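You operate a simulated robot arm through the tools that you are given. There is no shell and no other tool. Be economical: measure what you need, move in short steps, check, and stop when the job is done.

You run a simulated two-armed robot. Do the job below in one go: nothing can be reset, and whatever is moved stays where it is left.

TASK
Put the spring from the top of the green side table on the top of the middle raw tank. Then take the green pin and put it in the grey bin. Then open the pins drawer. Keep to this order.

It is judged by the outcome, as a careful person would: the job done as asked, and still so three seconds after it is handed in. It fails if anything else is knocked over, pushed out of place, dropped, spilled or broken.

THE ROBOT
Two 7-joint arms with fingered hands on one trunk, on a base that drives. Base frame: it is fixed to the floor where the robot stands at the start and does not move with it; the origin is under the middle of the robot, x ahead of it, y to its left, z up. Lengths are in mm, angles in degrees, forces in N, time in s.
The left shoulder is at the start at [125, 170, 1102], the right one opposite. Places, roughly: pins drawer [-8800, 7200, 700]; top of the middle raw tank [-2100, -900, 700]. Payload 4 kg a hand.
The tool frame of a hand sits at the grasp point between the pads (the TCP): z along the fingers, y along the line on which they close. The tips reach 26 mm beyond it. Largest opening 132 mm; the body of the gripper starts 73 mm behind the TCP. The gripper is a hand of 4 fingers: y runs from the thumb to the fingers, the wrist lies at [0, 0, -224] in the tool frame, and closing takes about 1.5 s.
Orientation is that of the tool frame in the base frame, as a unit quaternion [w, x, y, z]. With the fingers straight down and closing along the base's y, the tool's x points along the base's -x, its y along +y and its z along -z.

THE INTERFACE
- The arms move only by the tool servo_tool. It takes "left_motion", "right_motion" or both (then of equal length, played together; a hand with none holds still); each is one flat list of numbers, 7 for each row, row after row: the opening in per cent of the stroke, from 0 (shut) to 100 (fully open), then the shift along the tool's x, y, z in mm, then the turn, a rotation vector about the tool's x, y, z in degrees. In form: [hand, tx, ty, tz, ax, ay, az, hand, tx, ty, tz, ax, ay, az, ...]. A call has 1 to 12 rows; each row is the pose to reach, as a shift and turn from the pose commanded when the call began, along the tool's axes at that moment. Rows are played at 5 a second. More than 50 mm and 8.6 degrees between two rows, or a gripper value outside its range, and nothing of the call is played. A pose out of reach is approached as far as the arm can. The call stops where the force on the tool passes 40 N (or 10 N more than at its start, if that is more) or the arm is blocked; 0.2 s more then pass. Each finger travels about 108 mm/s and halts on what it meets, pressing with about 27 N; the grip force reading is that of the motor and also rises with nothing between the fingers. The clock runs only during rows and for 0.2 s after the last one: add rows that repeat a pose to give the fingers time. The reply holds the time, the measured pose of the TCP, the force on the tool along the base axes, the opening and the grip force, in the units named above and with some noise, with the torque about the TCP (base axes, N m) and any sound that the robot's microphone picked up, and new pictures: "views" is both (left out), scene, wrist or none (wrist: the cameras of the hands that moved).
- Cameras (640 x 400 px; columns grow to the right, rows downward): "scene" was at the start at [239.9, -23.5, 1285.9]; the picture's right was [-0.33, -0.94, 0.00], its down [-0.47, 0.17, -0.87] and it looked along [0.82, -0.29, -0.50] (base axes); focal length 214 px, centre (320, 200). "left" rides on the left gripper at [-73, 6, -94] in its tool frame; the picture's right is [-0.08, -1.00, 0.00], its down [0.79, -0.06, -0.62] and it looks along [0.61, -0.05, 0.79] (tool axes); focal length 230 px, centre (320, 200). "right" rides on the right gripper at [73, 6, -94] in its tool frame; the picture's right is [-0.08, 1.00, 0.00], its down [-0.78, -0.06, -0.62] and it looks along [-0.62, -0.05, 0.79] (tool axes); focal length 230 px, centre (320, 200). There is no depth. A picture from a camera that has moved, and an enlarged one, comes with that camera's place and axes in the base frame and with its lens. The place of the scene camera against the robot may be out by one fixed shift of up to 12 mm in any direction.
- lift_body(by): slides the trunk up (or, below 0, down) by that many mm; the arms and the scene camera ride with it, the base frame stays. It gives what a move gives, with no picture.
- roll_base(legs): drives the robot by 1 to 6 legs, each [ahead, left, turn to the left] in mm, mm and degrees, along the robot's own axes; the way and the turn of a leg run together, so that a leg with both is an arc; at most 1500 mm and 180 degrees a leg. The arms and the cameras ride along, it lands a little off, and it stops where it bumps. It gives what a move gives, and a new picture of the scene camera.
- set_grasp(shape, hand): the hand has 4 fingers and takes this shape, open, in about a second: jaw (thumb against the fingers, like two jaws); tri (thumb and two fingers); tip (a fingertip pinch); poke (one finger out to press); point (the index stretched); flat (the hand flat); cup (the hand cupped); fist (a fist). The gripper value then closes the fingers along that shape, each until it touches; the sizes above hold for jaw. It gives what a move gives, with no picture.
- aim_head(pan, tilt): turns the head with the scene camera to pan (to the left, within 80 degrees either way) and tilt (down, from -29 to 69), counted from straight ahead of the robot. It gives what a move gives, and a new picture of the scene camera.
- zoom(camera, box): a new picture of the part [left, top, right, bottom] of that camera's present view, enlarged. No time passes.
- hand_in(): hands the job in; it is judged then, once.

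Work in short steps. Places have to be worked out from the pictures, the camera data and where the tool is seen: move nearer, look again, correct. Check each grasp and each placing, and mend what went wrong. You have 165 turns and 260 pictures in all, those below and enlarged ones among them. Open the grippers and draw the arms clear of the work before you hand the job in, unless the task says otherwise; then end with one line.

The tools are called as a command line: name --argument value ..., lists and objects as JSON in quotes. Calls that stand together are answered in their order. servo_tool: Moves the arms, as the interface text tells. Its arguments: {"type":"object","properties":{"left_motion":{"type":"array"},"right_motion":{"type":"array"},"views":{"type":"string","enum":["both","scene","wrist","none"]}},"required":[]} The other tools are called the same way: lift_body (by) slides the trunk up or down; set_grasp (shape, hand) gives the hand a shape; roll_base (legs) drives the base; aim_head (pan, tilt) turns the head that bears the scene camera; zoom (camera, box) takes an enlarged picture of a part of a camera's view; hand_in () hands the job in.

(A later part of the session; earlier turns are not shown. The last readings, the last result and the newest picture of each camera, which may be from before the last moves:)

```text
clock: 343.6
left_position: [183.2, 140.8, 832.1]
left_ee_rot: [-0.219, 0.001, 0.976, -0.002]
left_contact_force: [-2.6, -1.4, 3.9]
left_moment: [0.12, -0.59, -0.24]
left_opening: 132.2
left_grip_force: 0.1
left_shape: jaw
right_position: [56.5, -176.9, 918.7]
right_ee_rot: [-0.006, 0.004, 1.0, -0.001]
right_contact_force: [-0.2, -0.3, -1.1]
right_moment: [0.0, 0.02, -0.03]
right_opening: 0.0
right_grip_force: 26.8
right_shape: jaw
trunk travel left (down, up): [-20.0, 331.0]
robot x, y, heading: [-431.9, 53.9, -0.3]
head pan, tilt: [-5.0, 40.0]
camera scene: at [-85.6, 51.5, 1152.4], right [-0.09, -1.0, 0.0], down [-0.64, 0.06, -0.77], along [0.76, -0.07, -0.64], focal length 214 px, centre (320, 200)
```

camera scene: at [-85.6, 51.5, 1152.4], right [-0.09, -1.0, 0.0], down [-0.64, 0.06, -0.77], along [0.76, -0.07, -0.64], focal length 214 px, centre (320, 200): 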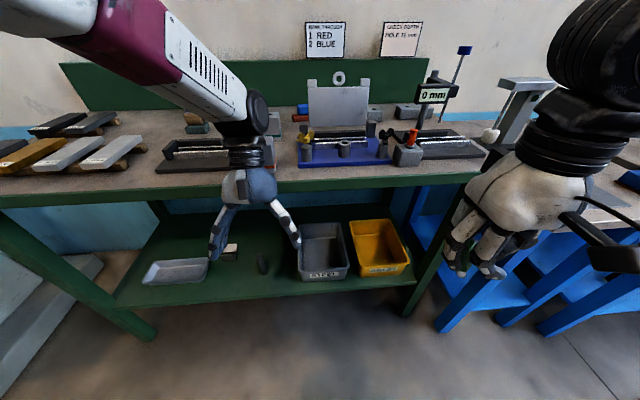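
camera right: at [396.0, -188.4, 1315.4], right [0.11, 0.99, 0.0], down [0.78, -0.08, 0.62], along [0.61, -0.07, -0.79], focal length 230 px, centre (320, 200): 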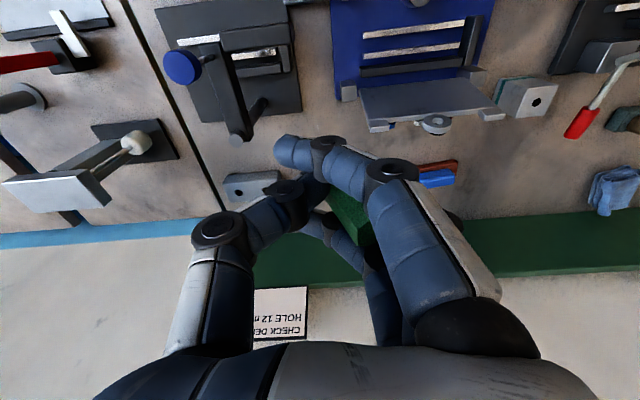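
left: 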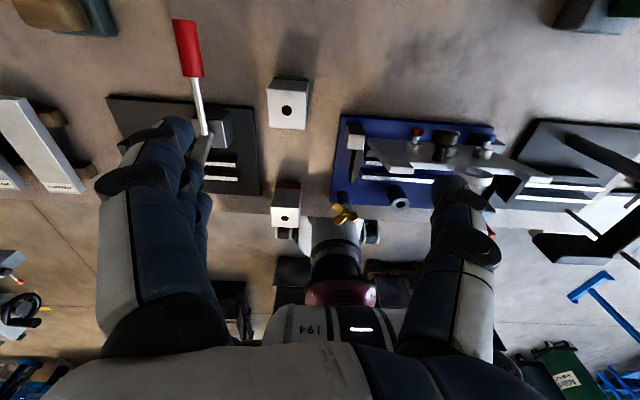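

The lift stopped: the left arm got deflected downward (hand now tilted at z 832). I inspect closely before moving.

zoom --camera "scene" --box '[140, 70, 340, 270]'

zoom --camera "left" --box '[0, 0, 640, 400]'

zoom --camera "right" --box '[0, 0, 640, 400]'

```text
2.00 times, centred on (240, 170) of scene
camera zoom: at [-85.6, 51.5, 1152.4], right [-0.09, -1.0, 0.0], down [-0.64, 0.06, -0.77], along [0.76, -0.07, -0.64], focal length 429 px, centre (480, 260)
```

zoom: 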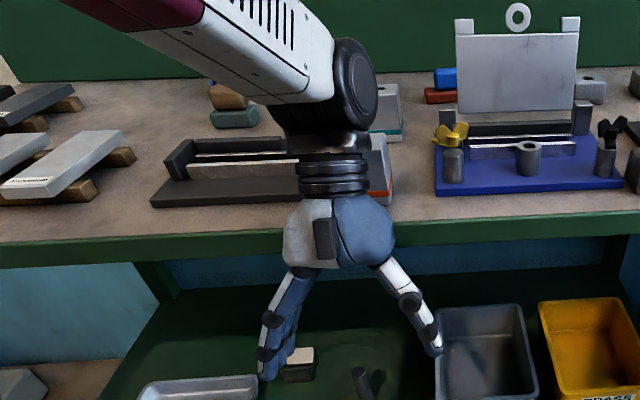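

```text
1.00 times, centred on (320, 200) of left
camera zoom: at [290.3, 147.9, 884.4], right [0.07, -1.0, -0.03], down [-0.45, -0.06, 0.89], along [-0.89, -0.05, -0.45], focal length 230 px, centre (320, 200)
```

zoom: 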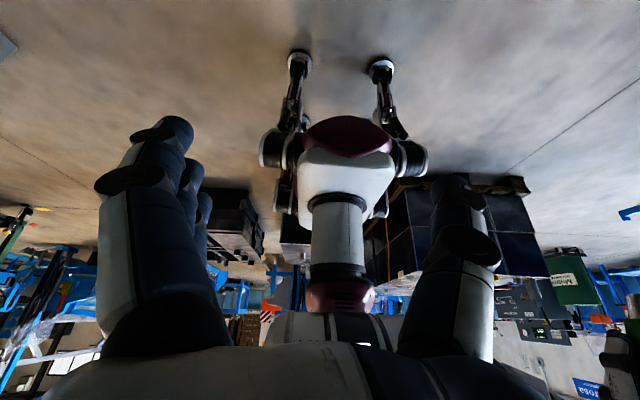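

```text
1.00 times, centred on (320, 200) of right
camera zoom: at [-15.4, -172.7, 1013.5], right [0.09, 1.0, 0.0], down [0.79, -0.07, 0.61], along [0.61, -0.05, -0.79], focal length 230 px, centre (320, 200)
```

zoom: 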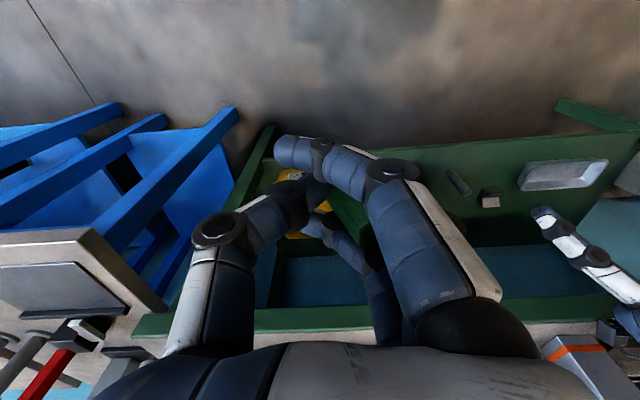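

The left arm was just deflected when the torso leaned forward; I bring the left hand back, up and level, away from the bench edge.

servo_tool --left_motion '[100, 28, 0, -13, 0, -5, 0, 100, 56, 0, -27, 0, -10, 0, 100, 84, 0, -40, 0, -15, 0, 100, 112, 0, -54, 0, -20, 0, 100, 141, 0, -67, 0, -25, 0, 100, 141, 0, -67, 0, -25, 0]' --views "scene"

```text
clock: 345.0
left_position: [86.2, 142.8, 953.1]
left_ee_rot: [-0.002, 0.001, 1.0, -0.002]
left_contact_force: [0.0, 0.0, -0.7]
left_moment: [-0.01, 0.01, 0.01]
left_opening: 131.9
left_grip_force: 0.1
left_shape: jaw
right_position: [56.6, -177.8, 918.1]
right_ee_rot: [-0.006, 0.005, 1.0, -0.001]
right_contact_force: [-0.2, -0.6, -0.1]
right_moment: [-0.01, -0.02, 0.0]
right_opening: 0.0
right_grip_force: 26.7
right_shape: jaw
trunk travel left (down, up): [-20.0, 331.0]
robot x, y, heading: [-428.5, 55.2, -0.1]
head pan, tilt: [-5.0, 40.0]
camera scene: at [-84.7, 51.8, 1152.0], right [-0.09, -1.0, 0.0], down [-0.64, 0.06, -0.77], along [0.76, -0.07, -0.64], focal length 214 px, centre (320, 200)
```

scene: 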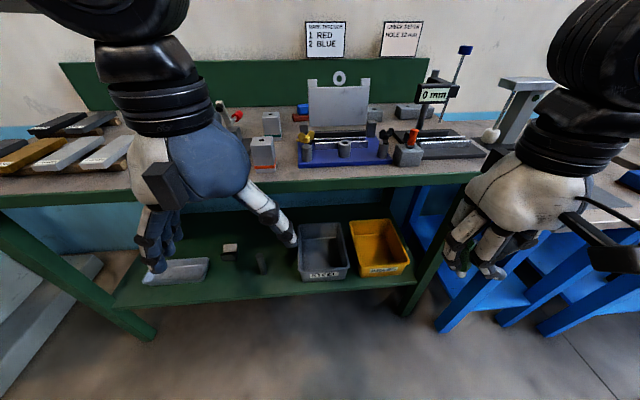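

Everything on the bench looks intact. I zoom on the grey bin to locate it.

zoom --camera "scene" --box '[240, 180, 440, 305]'

```text
3.20 times, centred on (340, 242) of scene
camera zoom: at [-84.7, 51.8, 1152.0], right [-0.09, -1.0, 0.0], down [-0.64, 0.06, -0.77], along [0.76, -0.07, -0.64], focal length 686 px, centre (256, 64)
```

zoom: 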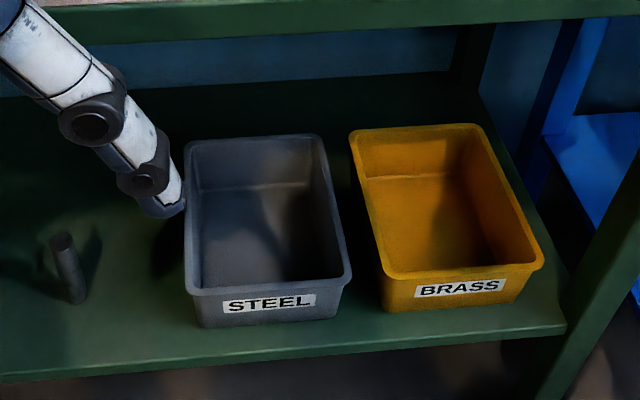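

Bin spans about x 338..562, y -95..80, rim z≈474. I bring the right hand to a pre-pose outside the bench (190,-10,565), pitched 40° forward.

servo_tool --right_motion '[0, -11, 14, 29, 0, -3.4, 0, 0, -22, 28, 59, 0, -6.7, 0, 0, -33, 42, 88, 0, -10, 0, 0, -44, 56, 118, 0, -13.4, 0, 0, -55, 70, 147, 0, -16.7, 0, 0, -66, 84, 176, 0, -20, 0, 0, -78, 98, 206, 0, -23.4, 0, 0, -89, 112, 235, 0, -26.7, 0, 0, -100, 126, 265, 0, -30, 0, 0, -111, 140, 294, 0, -33.4, 0, 0, -122, 154, 324, 0, -36.7, 0, 0, -133, 168, 353, 0, -40, 0]'

```text
clock: 347.6
left_position: [86.6, 144.2, 952.2]
left_ee_rot: [-0.004, 0.001, 1.0, -0.001]
left_contact_force: [-0.1, -0.3, 0.6]
left_moment: [-0.03, -0.01, 0.0]
left_opening: 131.8
left_grip_force: 0.0
left_shape: jaw
right_position: [186.8, -10.6, 562.0]
right_ee_rot: [0.337, 0.005, 0.942, -0.002]
right_contact_force: [0.6, 0.4, -0.6]
right_moment: [-0.01, 0.01, 0.02]
right_opening: 0.0
right_grip_force: 26.3
right_shape: jaw
trunk travel left (down, up): [-20.0, 331.0]
robot x, y, heading: [-429.6, 53.6, -0.1]
head pan, tilt: [-5.0, 40.0]
camera scene: at [-84.6, 51.9, 1152.0], right [-0.09, -1.0, 0.0], down [-0.64, 0.06, -0.77], along [0.76, -0.07, -0.64], focal length 214 px, centre (320, 200)
camera right: at [70.3, -4.9, 588.6], right [0.07, 1.0, 0.05], down [0.21, -0.06, 0.97], along [0.97, -0.06, -0.22], focal length 230 px, centre (320, 200)
```

scene: 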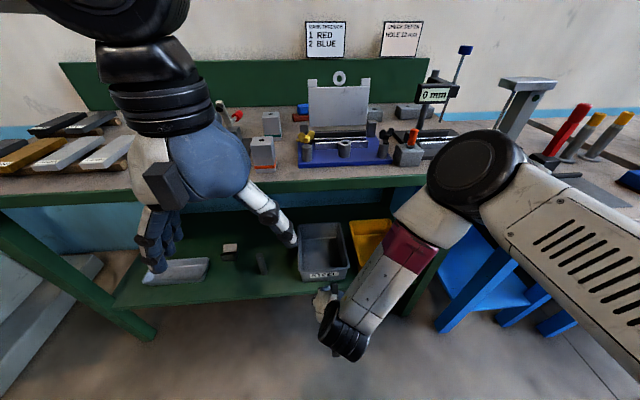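
right: 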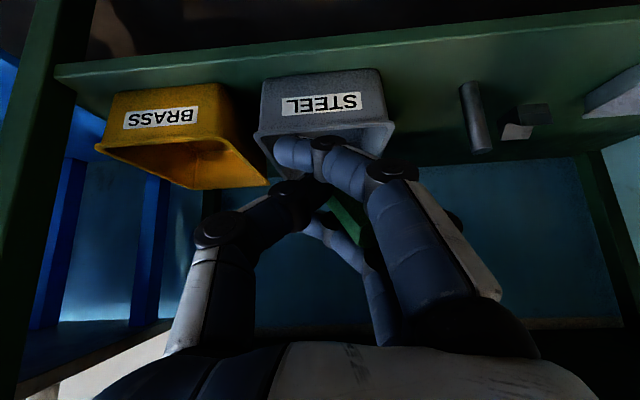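

Combining views: bin front at x≈374, back ≈618, y -105..88, rim z≈416 (shelf at 325). I push the hand forward 200 mm at this height and look.

servo_tool --right_motion '[0, -30, 0, 26, 0, 0, 0, 0, -61, 0, 51, 0, 0, 0, 0, -92, 0, 77, 0, 0, 0, 0, -122, 0, 103, 0, 0, 0, 0, -153, 0, 129, 0, 0, 0, 0, -153, 0, 129, 0, 0, 0]'

```text
clock: 349.0
left_position: [85.1, 142.7, 953.2]
left_ee_rot: [-0.002, 0.001, 1.0, -0.003]
left_contact_force: [0.1, 0.6, -0.1]
left_moment: [0.0, 0.0, 0.03]
left_opening: 132.2
left_grip_force: 0.1
left_shape: jaw
right_position: [385.7, -12.0, 559.4]
right_ee_rot: [0.336, 0.004, 0.942, -0.003]
right_contact_force: [0.6, -0.5, -0.9]
right_moment: [0.01, 0.02, 0.0]
right_opening: 0.0
right_grip_force: 27.4
right_shape: jaw
trunk travel left (down, up): [-20.0, 331.0]
robot x, y, heading: [-431.8, 52.5, -0.4]
head pan, tilt: [-5.0, 40.0]
camera scene: at [-85.1, 51.7, 1152.3], right [-0.09, -1.0, 0.0], down [-0.64, 0.06, -0.77], along [0.76, -0.07, -0.64], focal length 214 px, centre (320, 200)
camera right: at [270.4, -7.0, 586.3], right [0.07, 1.0, 0.05], down [0.22, -0.06, 0.97], along [0.97, -0.06, -0.22], focal length 230 px, centre (320, 200)
```

scene: 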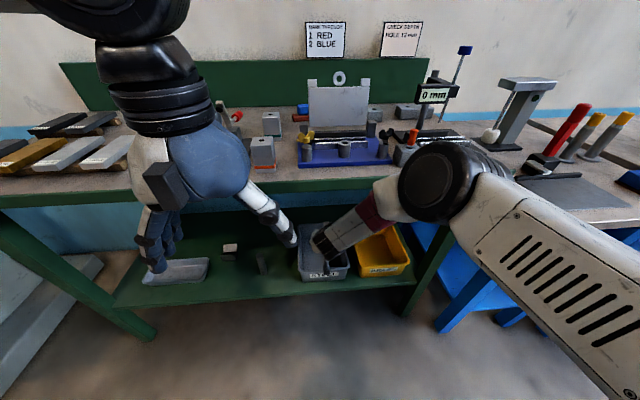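
right: 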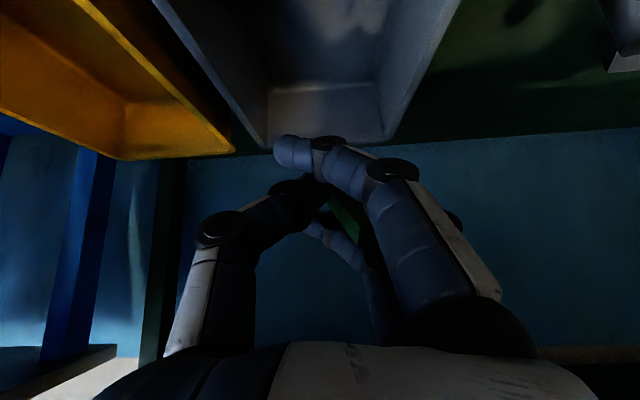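

The hand is centred over the bin; moving along the fingers by ~115 mm brings the pin into the bin mouth.

servo_tool --right_motion '[0, -2, 0, 23, 0, 0, 0, 0, -3, 0, 46, 0, 0, 0, 0, -4, 0, 69, 0, 0, 0, 0, -6, 0, 92, 0, 0, 0, 0, -7, 0, 115, 0, 0, 0, 0, -7, 0, 115, 0, 0, 0]'

zoom --camera "scene" --box '[260, 100, 500, 300]'

```text
clock: 350.4
left_position: [86.0, 141.4, 953.1]
left_ee_rot: [-0.004, 0.001, 1.0, -0.002]
left_contact_force: [-0.9, -0.4, 0.3]
left_moment: [-0.03, -0.01, -0.02]
left_opening: 131.9
left_grip_force: 0.1
left_shape: jaw
right_position: [450.9, -13.2, 492.8]
right_ee_rot: [0.335, 0.004, 0.942, -0.002]
right_contact_force: [0.6, 0.6, -0.3]
right_moment: [-0.04, 0.05, -0.01]
right_opening: 0.0
right_grip_force: 26.9
right_shape: jaw
right hand out of reach, approached as far as the arm can: row 5, 6
trunk travel left (down, up): [-20.0, 331.0]
robot x, y, heading: [-431.6, 53.7, -0.1]
head pan, tilt: [-5.0, 40.0]
camera scene: at [-84.9, 51.8, 1152.2], right [-0.09, -1.0, 0.0], down [-0.64, 0.06, -0.77], along [0.76, -0.07, -0.64], focal length 214 px, centre (320, 200)
camera right: at [334.0, -7.9, 518.9], right [0.07, 1.0, 0.05], down [0.22, -0.06, 0.97], along [0.97, -0.06, -0.22], focal length 230 px, centre (320, 200)
```

scene: 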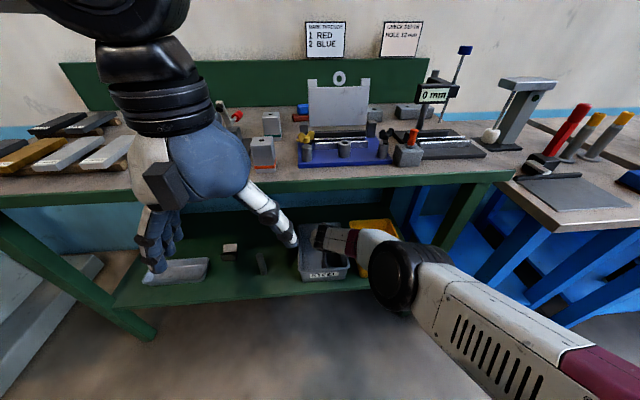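
right: 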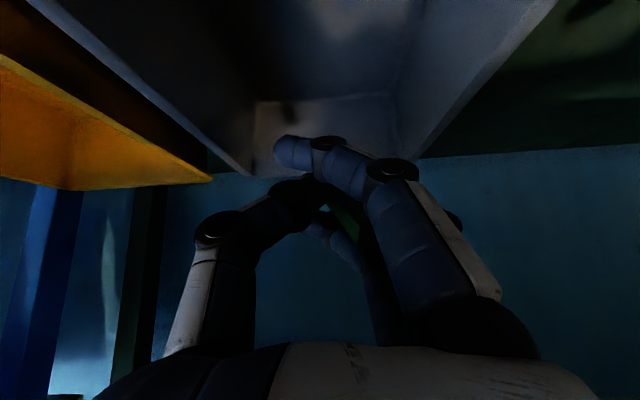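

```text
2.00 times, centred on (380, 200) of scene
camera zoom: at [-84.9, 51.8, 1152.2], right [-0.09, -1.0, 0.0], down [-0.64, 0.06, -0.77], along [0.76, -0.07, -0.64], focal length 429 px, centre (200, 200)
```

zoom: 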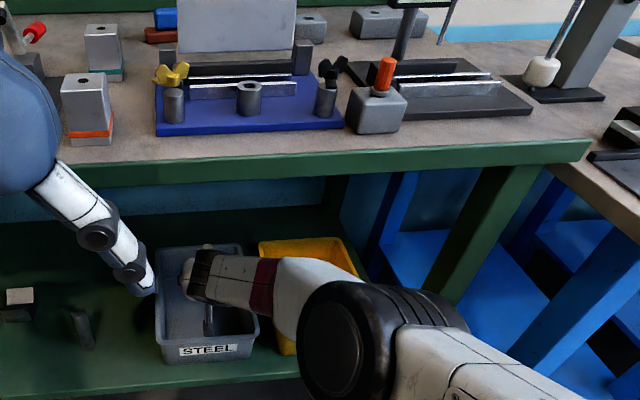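

The hand hit its reach limit at (451,-13,493). I advance the base 50 mm and then lower 55 mm more so the pin is inside the bin.

roll_base --legs '[[50, 0, 0]]'

servo_tool --right_motion '[0, 12, 0, 14, 0, 0, 0, 0, 24, 0, 28, 0, 0, 0, 0, 35, 0, 42, 0, 0, 0, 0, 35, 0, 42, 0, 0, 0]'

```text
clock: 351.3
left_position: [136.6, 142.3, 952.8]
left_ee_rot: [-0.004, 0.001, 1.0, -0.002]
left_contact_force: [0.9, 0.4, 0.0]
left_moment: [-0.01, 0.03, 0.0]
left_opening: 132.0
left_grip_force: 0.1
left_shape: jaw
right_position: [501.8, -13.4, 491.2]
right_ee_rot: [0.336, 0.004, 0.942, -0.002]
right_contact_force: [0.1, 0.2, -0.9]
right_moment: [0.03, 0.02, 0.01]
right_opening: 0.1
right_grip_force: 26.9
right_shape: jaw
trunk travel left (down, up): [-20.0, 331.0]
robot x, y, heading: [-379.8, 55.5, -0.2]
head pan, tilt: [-5.0, 40.0]
camera scene: at [-34.2, 51.7, 1151.9], right [-0.09, -1.0, 0.0], down [-0.64, 0.06, -0.77], along [0.76, -0.07, -0.64], focal length 214 px, centre (320, 200)
```

scene: 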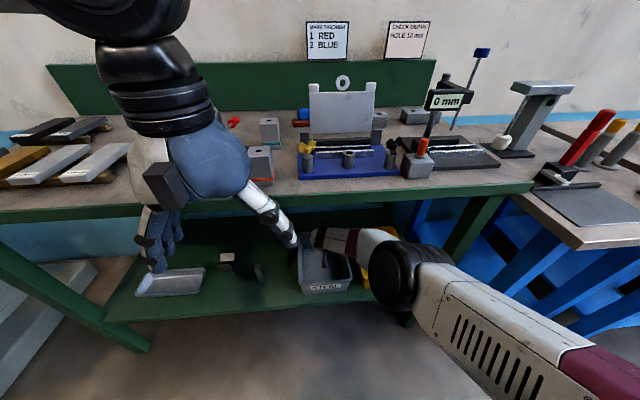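

```text
clock: 352.3
left_position: [135.6, 142.5, 952.1]
left_ee_rot: [-0.004, 0.001, 1.0, -0.002]
left_contact_force: [0.2, 0.0, -0.2]
left_moment: [-0.01, -0.01, 0.0]
left_opening: 132.1
left_grip_force: 0.2
left_shape: jaw
right_position: [480.6, -25.2, 448.0]
right_ee_rot: [0.336, 0.004, 0.942, -0.001]
right_contact_force: [-0.1, -0.2, -0.7]
right_moment: [0.01, 0.03, 0.01]
right_opening: 0.3
right_grip_force: 26.7
right_shape: jaw
right hand out of reach, approached as far as the arm can: row 1, 2, 3, 4
trunk travel left (down, up): [-20.0, 331.0]
robot x, y, heading: [-376.9, 55.5, -0.1]
head pan, tilt: [-5.0, 40.0]
camera scene: at [-34.3, 51.9, 1151.9], right [-0.09, -1.0, 0.0], down [-0.64, 0.06, -0.77], along [0.76, -0.07, -0.64], focal length 214 px, centre (320, 200)
camera right: at [364.5, -20.3, 475.9], right [0.07, 1.0, 0.05], down [0.22, -0.06, 0.97], along [0.97, -0.06, -0.22], focal length 230 px, centre (320, 200)
```

scene: 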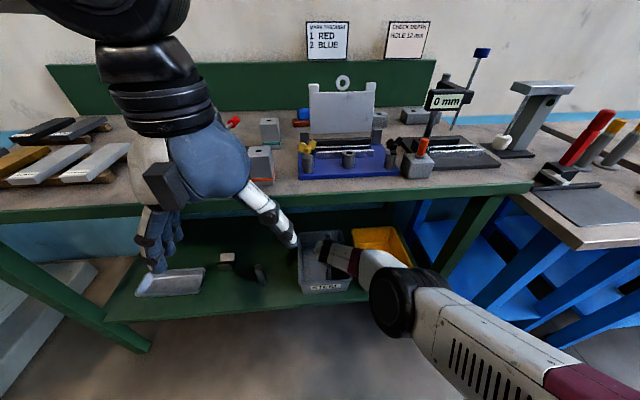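
right: 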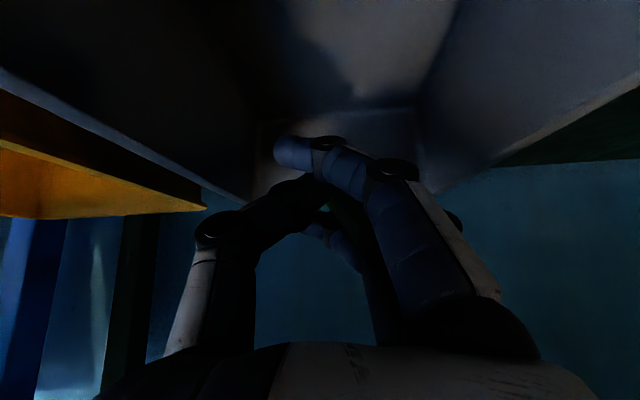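

The pin is now inside the bin mouth at (481,-25,448). I open to release it.

servo_tool --right_motion '[8, 0, 0, 0, 0, 0, 0, 16, 0, 0, 0, 0, 0, 0, 25, 0, 0, 0, 0, 0, 0, 35, 0, 0, 0, 0, 0, 0, 45, 0, 0, 0, 0, 0, 0, 45, 0, 0, 0, 0, 0, 0, 45, 0, 0, 0, 0, 0, 0]'

zoom --camera "right" --box '[180, 80, 480, 268]'

zoom --camera "scene" --box '[270, 210, 420, 304]'

```text
clock: 353.9
left_position: [136.7, 143.5, 954.0]
left_ee_rot: [-0.004, 0.002, 1.0, -0.002]
left_contact_force: [0.1, 0.5, 0.1]
left_moment: [0.02, 0.01, 0.0]
left_opening: 131.7
left_grip_force: 0.0
left_shape: jaw
right_position: [481.2, -26.1, 450.1]
right_ee_rot: [0.336, 0.004, 0.942, -0.003]
right_contact_force: [0.6, 0.9, -0.9]
right_moment: [-0.04, 0.03, 0.01]
right_opening: 60.1
right_grip_force: 0.0
right_shape: jaw
trunk travel left (down, up): [-20.0, 331.0]
robot x, y, heading: [-377.2, 53.7, -0.3]
head pan, tilt: [-5.0, 40.0]
camera scene: at [-34.9, 51.7, 1152.2], right [-0.09, -1.0, 0.0], down [-0.64, 0.06, -0.77], along [0.76, -0.07, -0.64], focal length 214 px, centre (320, 200)
camera right: at [364.6, -20.1, 476.8], right [0.07, 1.0, 0.05], down [0.22, -0.06, 0.97], along [0.97, -0.06, -0.22], focal length 230 px, centre (320, 200)
```

scene: 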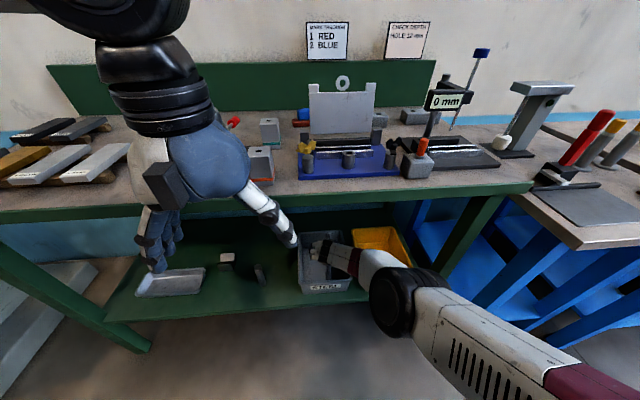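
right: 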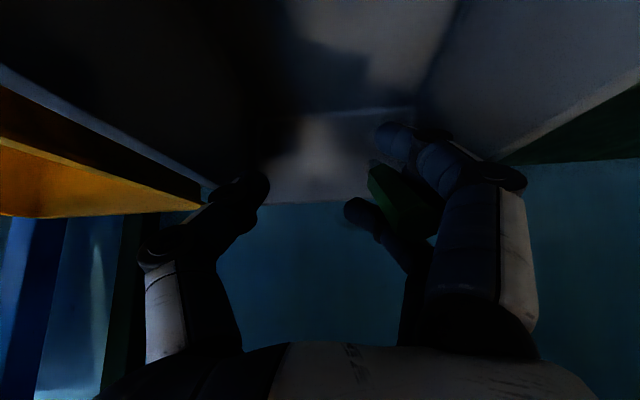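

```text
2.13 times, centred on (330, 174) of right
camera zoom: at [364.6, -20.1, 476.8], right [0.07, 1.0, 0.05], down [0.22, -0.06, 0.97], along [0.97, -0.06, -0.22], focal length 490 px, centre (299, 255)
```

zoom: 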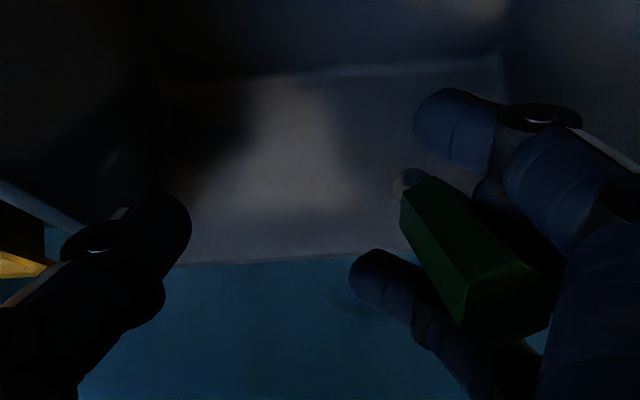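

```text
4.26 times, centred on (345, 257) of scene
camera zoom: at [-34.9, 51.7, 1152.2], right [-0.09, -1.0, 0.0], down [-0.64, 0.06, -0.77], along [0.76, -0.07, -0.64], focal length 913 px, centre (214, -43)
```

zoom: 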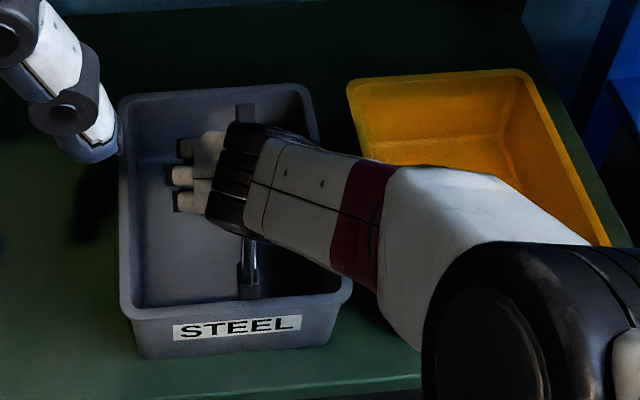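

The pin lies caught on the lower finger. I roll the hand 45° about its axis so the fingers' inside faces down and the pin slides off into the bin.

servo_tool --right_motion '[45, 0, 0, 0, 0, 0, 8, 45, 0, 0, 0, 0, 0, 16, 45, 0, 0, 0, 0, 0, 24, 45, 0, 0, 0, 0, 0, 32, 45, 0, 0, 0, 0, 0, 40, 45, 0, 0, 0, 0, 0, 48, 45, 0, 0, 0, 0, 0, 48]'

zoom --camera "right" --box '[180, 80, 480, 268]'

zoom --camera "scene" --box '[270, 210, 420, 304]'

```text
clock: 355.5
left_position: [136.7, 144.5, 952.6]
left_ee_rot: [-0.003, 0.001, 1.0, -0.002]
left_contact_force: [-0.2, 0.0, -0.1]
left_moment: [0.01, 0.01, 0.0]
left_opening: 132.1
left_grip_force: 0.0
left_shape: jaw
right_position: [482.2, -25.9, 450.2]
right_ee_rot: [0.308, 0.386, 0.859, 0.135]
right_contact_force: [-0.2, -0.6, -0.5]
right_moment: [-0.01, 0.08, -0.02]
right_opening: 60.4
right_grip_force: 0.1
right_shape: jaw
trunk travel left (down, up): [-20.0, 331.0]
robot x, y, heading: [-380.1, 54.4, -0.4]
head pan, tilt: [-5.0, 40.0]
camera scene: at [-34.9, 51.7, 1152.2], right [-0.09, -1.0, 0.0], down [-0.64, 0.06, -0.77], along [0.76, -0.07, -0.64], focal length 214 px, centre (320, 200)
camera right: at [387.7, 31.5, 493.8], right [0.62, 0.6, 0.5], down [-0.03, -0.62, 0.78], along [0.78, -0.5, -0.37], focal length 230 px, centre (320, 200)
```

scene: 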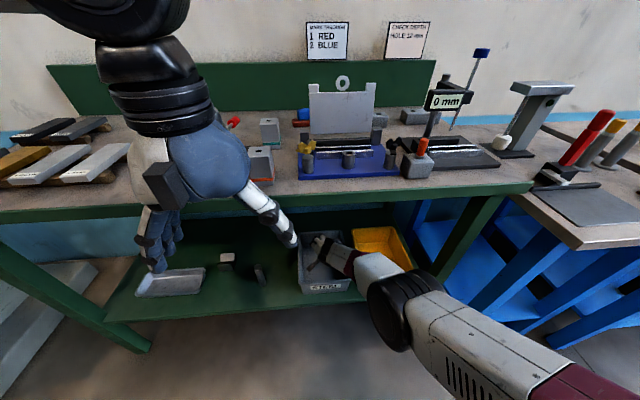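
right: 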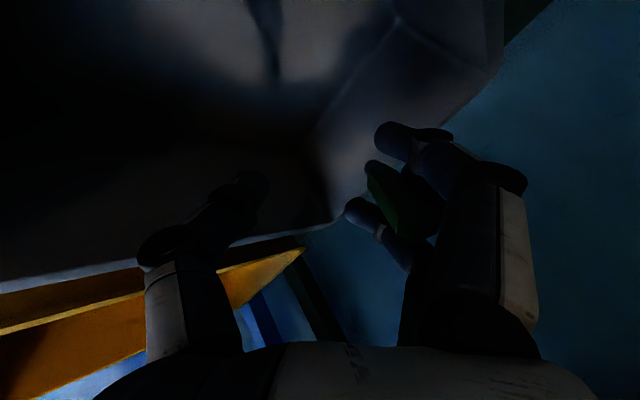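

```text
2.13 times, centred on (330, 174) of right
camera zoom: at [387.7, 31.5, 493.8], right [0.62, 0.6, 0.5], down [-0.03, -0.62, 0.78], along [0.78, -0.5, -0.37], focal length 490 px, centre (299, 255)
```

zoom: 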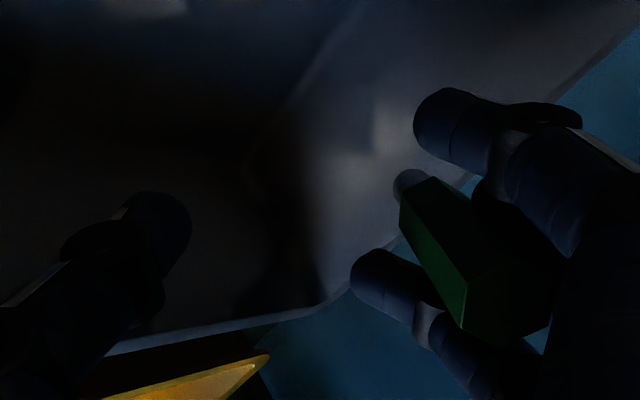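

```text
4.26 times, centred on (345, 257) of scene
camera zoom: at [-34.9, 51.7, 1152.2], right [-0.09, -1.0, 0.0], down [-0.64, 0.06, -0.77], along [0.76, -0.07, -0.64], focal length 913 px, centre (214, -43)
```

zoom: 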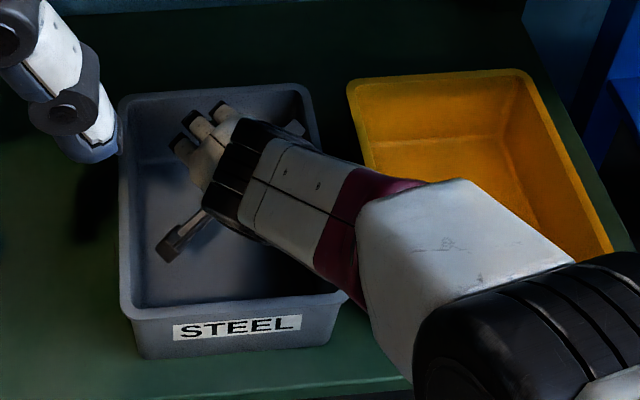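

The pin is wedged between the outer fingers. I open fully to free it.

servo_tool --right_motion '[55, 0, 0, 0, 0, 0, 0, 65, 0, 0, 0, 0, 0, 0, 75, 0, 0, 0, 0, 0, 0, 85, 0, 0, 0, 0, 0, 0, 95, 0, 0, 0, 0, 0, 0, 100, 0, 0, 0, 0, 0, 0, 100, 0, 0, 0, 0, 0, 0]' --views "wrist"

zoom --camera "right" --box '[180, 80, 480, 268]'

```text
clock: 357.1
left_position: [135.5, 142.6, 953.6]
left_ee_rot: [-0.004, 0.001, 1.0, -0.002]
left_contact_force: [0.4, -0.6, -0.1]
left_moment: [0.01, 0.0, 0.0]
left_opening: 131.9
left_grip_force: 0.1
left_shape: jaw
right_position: [483.0, -26.3, 449.4]
right_ee_rot: [0.307, 0.386, 0.859, 0.136]
right_contact_force: [-0.3, 0.6, 0.0]
right_moment: [-0.02, 0.0, 0.01]
right_opening: 131.6
right_grip_force: 0.0
right_shape: jaw
trunk travel left (down, up): [-20.0, 331.0]
robot x, y, heading: [-379.5, 55.1, -0.2]
head pan, tilt: [-5.0, 40.0]
camera right: at [387.8, 31.3, 493.9], right [0.62, 0.6, 0.5], down [-0.03, -0.62, 0.78], along [0.79, -0.5, -0.37], focal length 230 px, centre (320, 200)
```

right: 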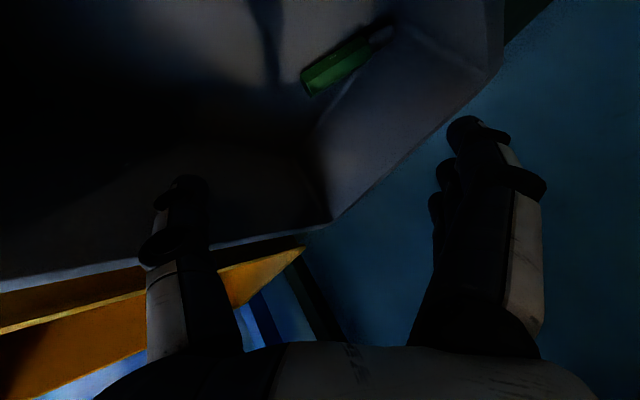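

```text
2.13 times, centred on (330, 174) of right
camera zoom: at [387.8, 31.3, 493.9], right [0.62, 0.6, 0.5], down [-0.03, -0.62, 0.78], along [0.79, -0.5, -0.37], focal length 490 px, centre (299, 255)
```

zoom: 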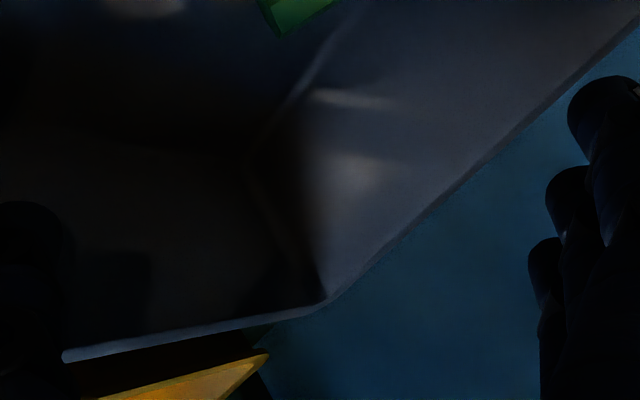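

The pin lies on the bottom of the grey bin. I close the fingers partly and withdraw along the approach direction.

servo_tool --right_motion '[80, 0, 0, 0, 0, 0, 0, 60, 0, 0, 0, 0, 0, 0, 45, 0, 0, -20, 0, 0, 0, 45, 0, 0, -55, 0, 0, 0, 45, 0, 0, -90, 0, 0, 0, 45, 0, 0, -130, 0, 0, 0, 45, 0, 0, -170, 0, 0, -8, 45, 0, 0, -210, 0, 0, -16, 45, 0, 0, -250, 0, 0, -24, 45, 0, 0, -280, 0, 0, -32, 45, 0, 0, -290, 0, 0, -40, 45, 0, 0, -290, 0, 0, -48]'

zoom --camera "scene" --box '[270, 210, 420, 304]'

```text
clock: 359.7
left_position: [135.9, 143.5, 952.7]
left_ee_rot: [-0.003, 0.001, 1.0, -0.001]
left_contact_force: [0.6, -0.2, -0.6]
left_moment: [-0.03, -0.03, -0.02]
left_opening: 131.9
left_grip_force: 0.1
left_shape: jaw
right_position: [297.1, -24.1, 673.4]
right_ee_rot: [0.336, 0.003, 0.942, -0.001]
right_contact_force: [0.1, -1.0, -0.2]
right_moment: [-0.02, 0.02, 0.01]
right_opening: 59.2
right_grip_force: 0.0
right_shape: jaw
right hand out of reach, approached as far as the arm can: row 3, 4
trunk travel left (down, up): [-20.0, 331.0]
robot x, y, heading: [-375.7, 52.2, -0.1]
head pan, tilt: [-5.0, 40.0]
camera scene: at [-35.0, 51.8, 1152.2], right [-0.09, -1.0, 0.0], down [-0.64, 0.06, -0.77], along [0.76, -0.07, -0.64], focal length 214 px, centre (320, 200)
camera right: at [180.7, -19.2, 700.3], right [0.07, 1.0, 0.05], down [0.22, -0.06, 0.97], along [0.97, -0.06, -0.22], focal length 230 px, centre (320, 200)
```

scene: 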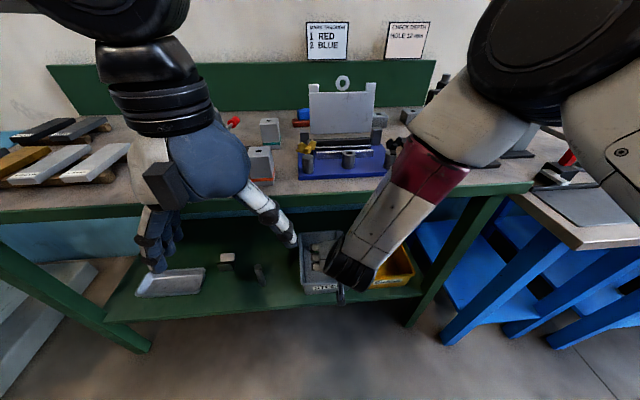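
right: 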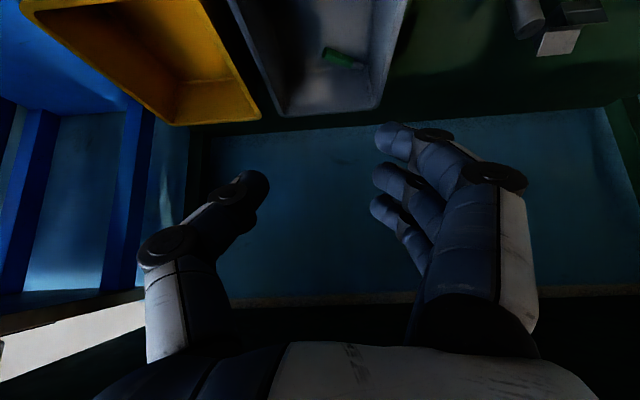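

```text
4.26 times, centred on (345, 257) of scene
camera zoom: at [-35.0, 51.8, 1152.2], right [-0.09, -1.0, 0.0], down [-0.64, 0.06, -0.77], along [0.76, -0.07, -0.64], focal length 913 px, centre (214, -43)
```

zoom: 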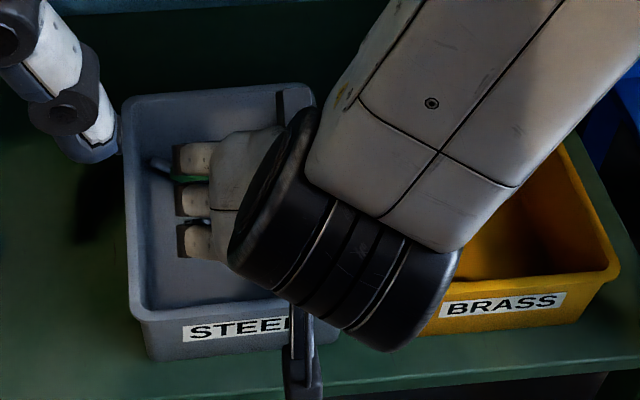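

Pin confirmed in the bin. I back off, bring the right arm up level again and raise the trunk.

roll_base --legs '[[-70, 0, 0]]'

servo_tool --right_motion '[50, -2, -14, -28, 0, 4, 0, 50, -4, -28, -56, 0, 8, 0, 50, -6, -42, -84, 0, 12, 0, 50, -8, -56, -112, 0, 16, 0, 50, -9, -70, -140, 0, 20, 0, 50, -10, -84, -168, 0, 24, 0, 50, -12, -98, -196, 0, 28, 0, 50, -13, -112, -224, 0, 32, 0, 50, -14, -126, -252, 0, 36, 0, 50, -15, -140, -280, 0, 39, 0, 50, -16, -154, -304, 0, 39, 0]' --views "none"

lift_body --by 150

aim_head --pan 0 --tilt 40

```text
clock: 360.7
left_position: [66.2, 141.9, 953.7]
left_ee_rot: [-0.002, 0.0, 1.0, -0.002]
left_contact_force: [-0.5, 0.5, 0.5]
left_moment: [-0.01, -0.03, 0.02]
left_opening: 131.6
left_grip_force: 0.0
left_shape: jaw
right_position: [227.6, -24.7, 674.4]
right_ee_rot: [0.336, 0.005, 0.942, -0.003]
right_contact_force: [0.2, 0.8, 1.5]
right_moment: [0.0, -0.03, 0.01]
right_opening: 59.5
right_grip_force: 0.1
right_shape: jaw
trunk travel left (down, up): [-20.0, 331.0]
robot x, y, heading: [-449.7, 53.6, -0.1]
head pan, tilt: [-5.0, 40.0]
camera scene: at [-105.0, 51.8, 1152.4], right [-0.09, -1.0, 0.0], down [-0.64, 0.06, -0.77], along [0.76, -0.07, -0.64], focal length 214 px, centre (320, 200)
```

scene: 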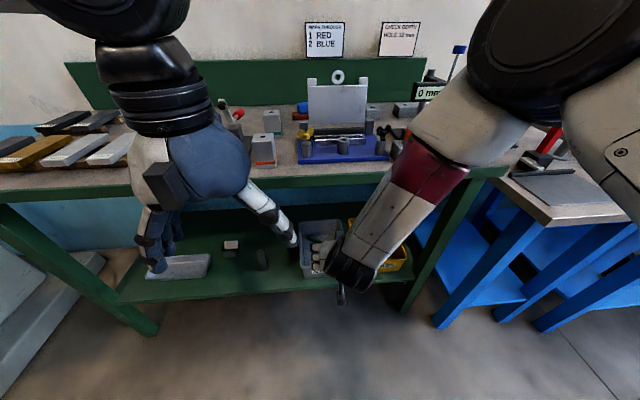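

```text
clock: 363.1
left_position: [66.1, 143.6, 953.0]
left_ee_rot: [-0.002, 0.0, 1.0, -0.001]
left_contact_force: [-0.1, -0.3, 0.2]
left_moment: [0.01, 0.05, -0.01]
left_opening: 131.9
left_grip_force: 0.2
left_shape: jaw
right_position: [46.1, -176.2, 919.0]
right_ee_rot: [0.002, 0.004, 1.0, 0.0]
right_contact_force: [0.0, -0.4, -0.1]
right_moment: [0.02, 0.0, -0.01]
right_opening: 65.5
right_grip_force: 0.0
right_shape: jaw
trunk travel left (down, up): [-20.0, 331.0]
robot x, y, heading: [-450.4, 52.1, -0.1]
head pan, tilt: [-5.0, 40.0]
```

```text
clock: 364.9
left_position: [67.7, 141.3, 1102.4]
left_ee_rot: [-0.004, 0.001, 1.0, -0.002]
left_contact_force: [0.3, -0.3, -0.9]
left_moment: [-0.01, -0.03, -0.02]
left_opening: 131.9
left_grip_force: 0.1
left_shape: jaw
right_position: [48.0, -176.0, 1068.3]
right_ee_rot: [0.002, 0.005, 1.0, 0.0]
right_contact_force: [0.1, 0.5, -0.1]
right_moment: [0.0, 0.03, 0.0]
right_opening: 65.0
right_grip_force: 0.0
right_shape: jaw
trunk travel left (down, up): [-170.0, 181.0]
robot x, y, heading: [-448.6, 52.5, 0.0]
head pan, tilt: [-5.0, 40.0]
```

```text
clock: 365.5
left_position: [67.4, 143.3, 1103.2]
left_ee_rot: [-0.003, 0.001, 1.0, -0.002]
left_contact_force: [-0.2, -0.4, -0.2]
left_moment: [0.01, -0.01, 0.0]
left_opening: 131.8
left_grip_force: 0.2
left_shape: jaw
right_position: [45.8, -176.5, 1070.5]
right_ee_rot: [0.003, 0.004, 1.0, -0.001]
right_contact_force: [0.5, 1.3, -0.2]
right_moment: [-0.01, 0.0, -0.01]
right_opening: 65.5
right_grip_force: 0.0
right_shape: jaw
trunk travel left (down, up): [-170.0, 181.0]
robot x, y, heading: [-450.2, 52.5, 0.0]
head pan, tilt: [0.0, 40.0]
camera scene: at [-258.4, 59.5, 1326.0], right [0.0, -1.0, 0.0], down [-0.64, 0.0, -0.77], along [0.77, 0.0, -0.64], focal length 214 px, centre (320, 200)
```

scene: 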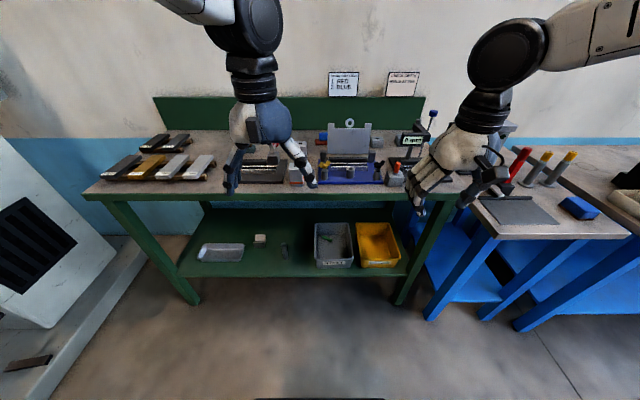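

All fine; the green pin is visible in the grey bin. Now I drive to the red cabinet, first leg back up past the mill and west.

roll_base --legs '[[0, 0, 112], [700, 0, 0], [0, 0, -14], [1480, 0, 0], [0, 0, 82], [1300, 0, 0]]'

```text
clock: 391.5
left_position: [-2763.5, 2077.5, 1102.6]
left_ee_rot: [-0.001, 1.0, 0.002, 0.002]
left_contact_force: [0.1, -0.2, 0.1]
left_moment: [0.01, 0.02, -0.01]
left_opening: 131.7
left_grip_force: 0.0
left_shape: jaw
right_position: [-2744.1, 2397.6, 1070.0]
right_ee_rot: [-0.001, 1.0, 0.0, -0.002]
right_contact_force: [0.0, 0.8, 0.5]
right_moment: [0.03, -0.01, -0.02]
right_opening: 65.2
right_grip_force: 0.1
right_shape: jaw
trunk travel left (down, up): [-170.0, 181.0]
robot x, y, heading: [-2246.2, 2168.5, -180.0]
head pan, tilt: [0.0, 40.0]
camera scene: at [-2424.3, 2176.2, 1326.0], right [0.0, 1.0, 0.0], down [0.64, 0.0, -0.77], along [-0.77, 0.0, -0.64], focal length 214 px, centre (320, 200)
```

scene: 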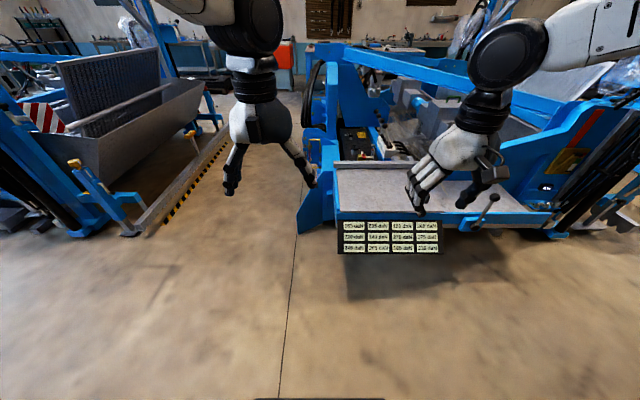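

I continue through the gap at y≈1500 to the west aisle.

roll_base --legs '[[420, 0, 0], [440, 660, 0], [1400, 0, 0], [1400, 0, 0], [320, 0, 0], [0, 0, -89]]'

```text
clock: 416.7
left_position: [-6344.9, 2013.3, 1103.2]
left_ee_rot: [0.0, 0.715, -0.699, 0.003]
left_contact_force: [0.1, -0.1, -0.9]
left_moment: [0.01, -0.02, -0.02]
left_opening: 131.8
left_grip_force: 0.1
left_shape: jaw
right_position: [-6025.4, 2001.4, 1069.6]
right_ee_rot: [-0.002, 0.713, -0.701, -0.002]
right_contact_force: [-0.2, 0.0, 0.1]
right_moment: [0.0, 0.02, 0.01]
right_opening: 65.3
right_grip_force: 0.1
right_shape: jaw
trunk travel left (down, up): [-170.0, 181.0]
robot x, y, heading: [-6242.7, 1498.7, 91.7]
head pan, tilt: [0.0, 40.0]
camera scene: at [-6239.8, 1690.2, 1326.1], right [1.0, 0.03, 0.0], down [0.02, -0.64, -0.77], along [-0.02, 0.77, -0.64], focal length 214 px, centre (320, 200)
```

scene: 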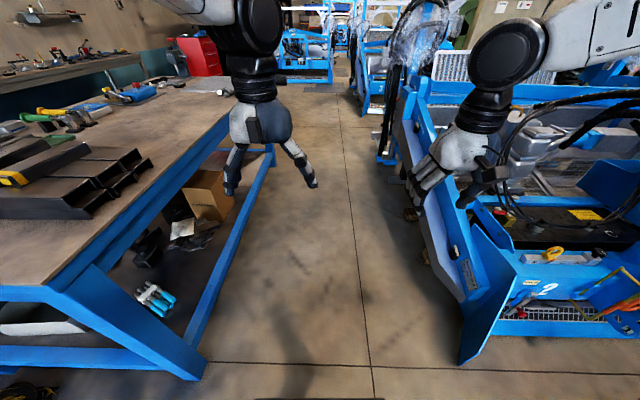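

I go north along the aisle and then head toward the cabinet.

roll_base --legs '[[0, 0, -1.5], [1400, 0, 0], [1400, 0, 0], [400, 0, 0], [0, 0, 34], [1400, 0, 0]]'

aim_head --pan 0 --tilt 20

```text
clock: 440.9
left_position: [-7293.4, 6284.7, 1102.9]
left_ee_rot: [0.0, 0.875, -0.483, 0.003]
left_contact_force: [-0.3, 0.1, 0.3]
left_moment: [-0.02, 0.0, 0.05]
left_opening: 131.6
left_grip_force: 0.1
left_shape: jaw
right_position: [-7012.3, 6437.8, 1069.2]
right_ee_rot: [-0.003, 0.874, -0.486, -0.002]
right_contact_force: [0.2, 0.4, -1.2]
right_moment: [0.0, 0.01, -0.03]
right_opening: 65.3
right_grip_force: 0.0
right_shape: jaw
trunk travel left (down, up): [-170.0, 181.0]
robot x, y, heading: [-6941.3, 5892.0, 122.3]
head pan, tilt: [0.0, 40.0]
camera scene: at [-7033.4, 6057.9, 1326.0], right [0.85, 0.53, 0.0], down [0.34, -0.54, -0.77], along [-0.41, 0.65, -0.64], focal length 214 px, centre (320, 200)
```

scene: 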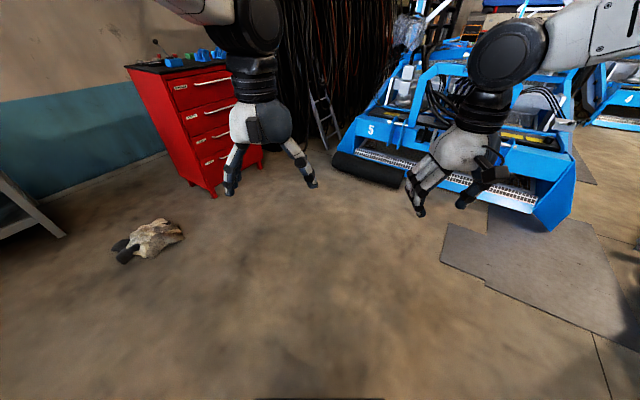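

```text
clock: 441.8
left_position: [-7294.5, 6284.7, 1102.9]
left_ee_rot: [0.0, 0.876, -0.483, 0.004]
left_contact_force: [0.4, 0.4, 0.1]
left_moment: [0.01, 0.01, 0.02]
left_opening: 131.9
left_grip_force: 0.0
left_shape: jaw
right_position: [-7012.8, 6437.9, 1069.4]
right_ee_rot: [-0.001, 0.874, -0.487, -0.003]
right_contact_force: [-1.1, 0.8, 0.3]
right_moment: [-0.01, 0.01, 0.01]
right_opening: 65.3
right_grip_force: 0.1
right_shape: jaw
trunk travel left (down, up): [-170.0, 181.0]
robot x, y, heading: [-6940.2, 5893.2, 122.0]
head pan, tilt: [0.0, 20.0]
camera scene: at [-7037.7, 6064.6, 1357.4], right [0.85, 0.53, 0.0], down [0.18, -0.29, -0.94], along [-0.5, 0.79, -0.34], focal length 214 px, centre (320, 200)
```

scene: 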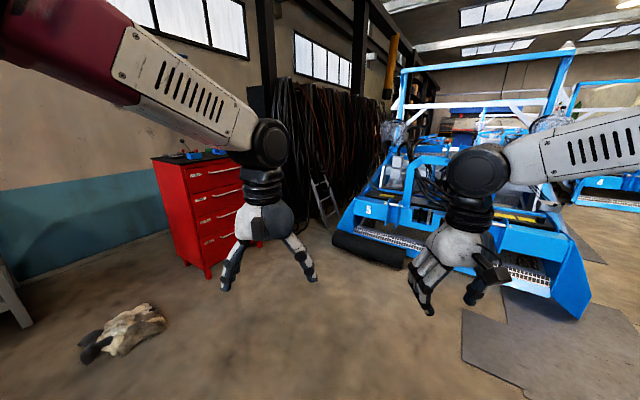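

Cabinet front face at x≈-8760, y≈6870–7480. I drive to about (-7940,7050) and face it.

roll_base --legs '[[1400, 220, 0], [120, 20, 0], [0, 0, 58]]'

aim_head --pan -10 --tilt 35

zoom --camera "scene" --box '[240, 100, 480, 300]'

```text
clock: 452.2
left_position: [-8478.7, 6963.9, 1103.0]
left_ee_rot: [-0.002, 1.0, -0.004, 0.003]
left_contact_force: [0.4, -0.6, 0.1]
left_moment: [0.02, -0.01, -0.03]
left_opening: 131.7
left_grip_force: 0.1
left_shape: jaw
right_position: [-8455.8, 7281.9, 1068.5]
right_ee_rot: [-0.001, 1.0, -0.007, -0.003]
right_contact_force: [0.0, -0.3, -0.9]
right_moment: [-0.03, 0.02, -0.02]
right_opening: 65.5
right_grip_force: 0.0
right_shape: jaw
trunk travel left (down, up): [-170.0, 181.0]
robot x, y, heading: [-7958.7, 7049.8, 179.7]
head pan, tilt: [0.0, 20.0]
camera scene: at [-8146.7, 7057.6, 1357.5], right [0.01, 1.0, 0.0], down [0.34, 0.0, -0.94], along [-0.94, 0.01, -0.34], focal length 214 px, centre (320, 200)
```

scene: 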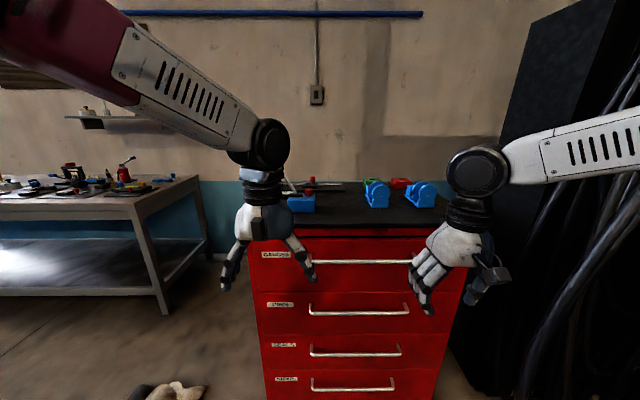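

```text
clock: 453.0
left_position: [-8478.9, 6963.2, 1103.6]
left_ee_rot: [-0.002, 1.0, -0.004, 0.002]
left_contact_force: [0.8, 0.1, 0.4]
left_moment: [0.01, 0.01, -0.01]
left_opening: 131.8
left_grip_force: 0.1
left_shape: jaw
right_position: [-8455.7, 7283.0, 1069.4]
right_ee_rot: [0.0, 1.0, -0.007, -0.003]
right_contact_force: [-0.5, 0.0, -0.3]
right_moment: [-0.03, 0.02, 0.0]
right_opening: 65.3
right_grip_force: 0.1
right_shape: jaw
trunk travel left (down, up): [-170.0, 181.0]
robot x, y, heading: [-7961.0, 7048.1, 179.6]
head pan, tilt: [-10.0, 35.0]
camera scene: at [-8140.1, 7073.1, 1333.7], right [0.18, 0.98, 0.0], down [0.56, -0.1, -0.82], along [-0.81, 0.15, -0.57], focal length 214 px, centre (320, 200)
```

scene: 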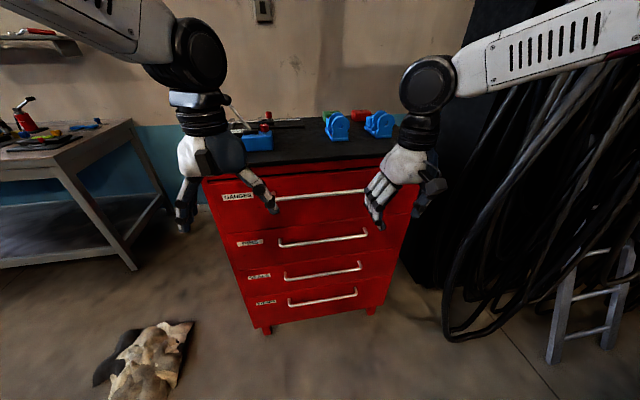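

```text
2.00 times, centred on (360, 200) of scene
camera zoom: at [-8140.1, 7073.1, 1333.7], right [0.18, 0.98, 0.0], down [0.56, -0.1, -0.82], along [-0.81, 0.15, -0.57], focal length 429 px, centre (240, 200)
```

zoom: 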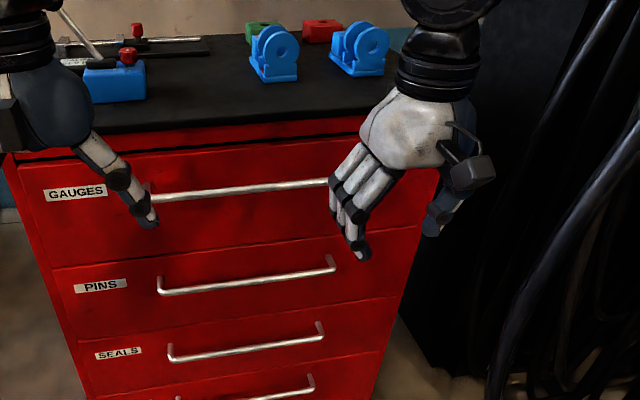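

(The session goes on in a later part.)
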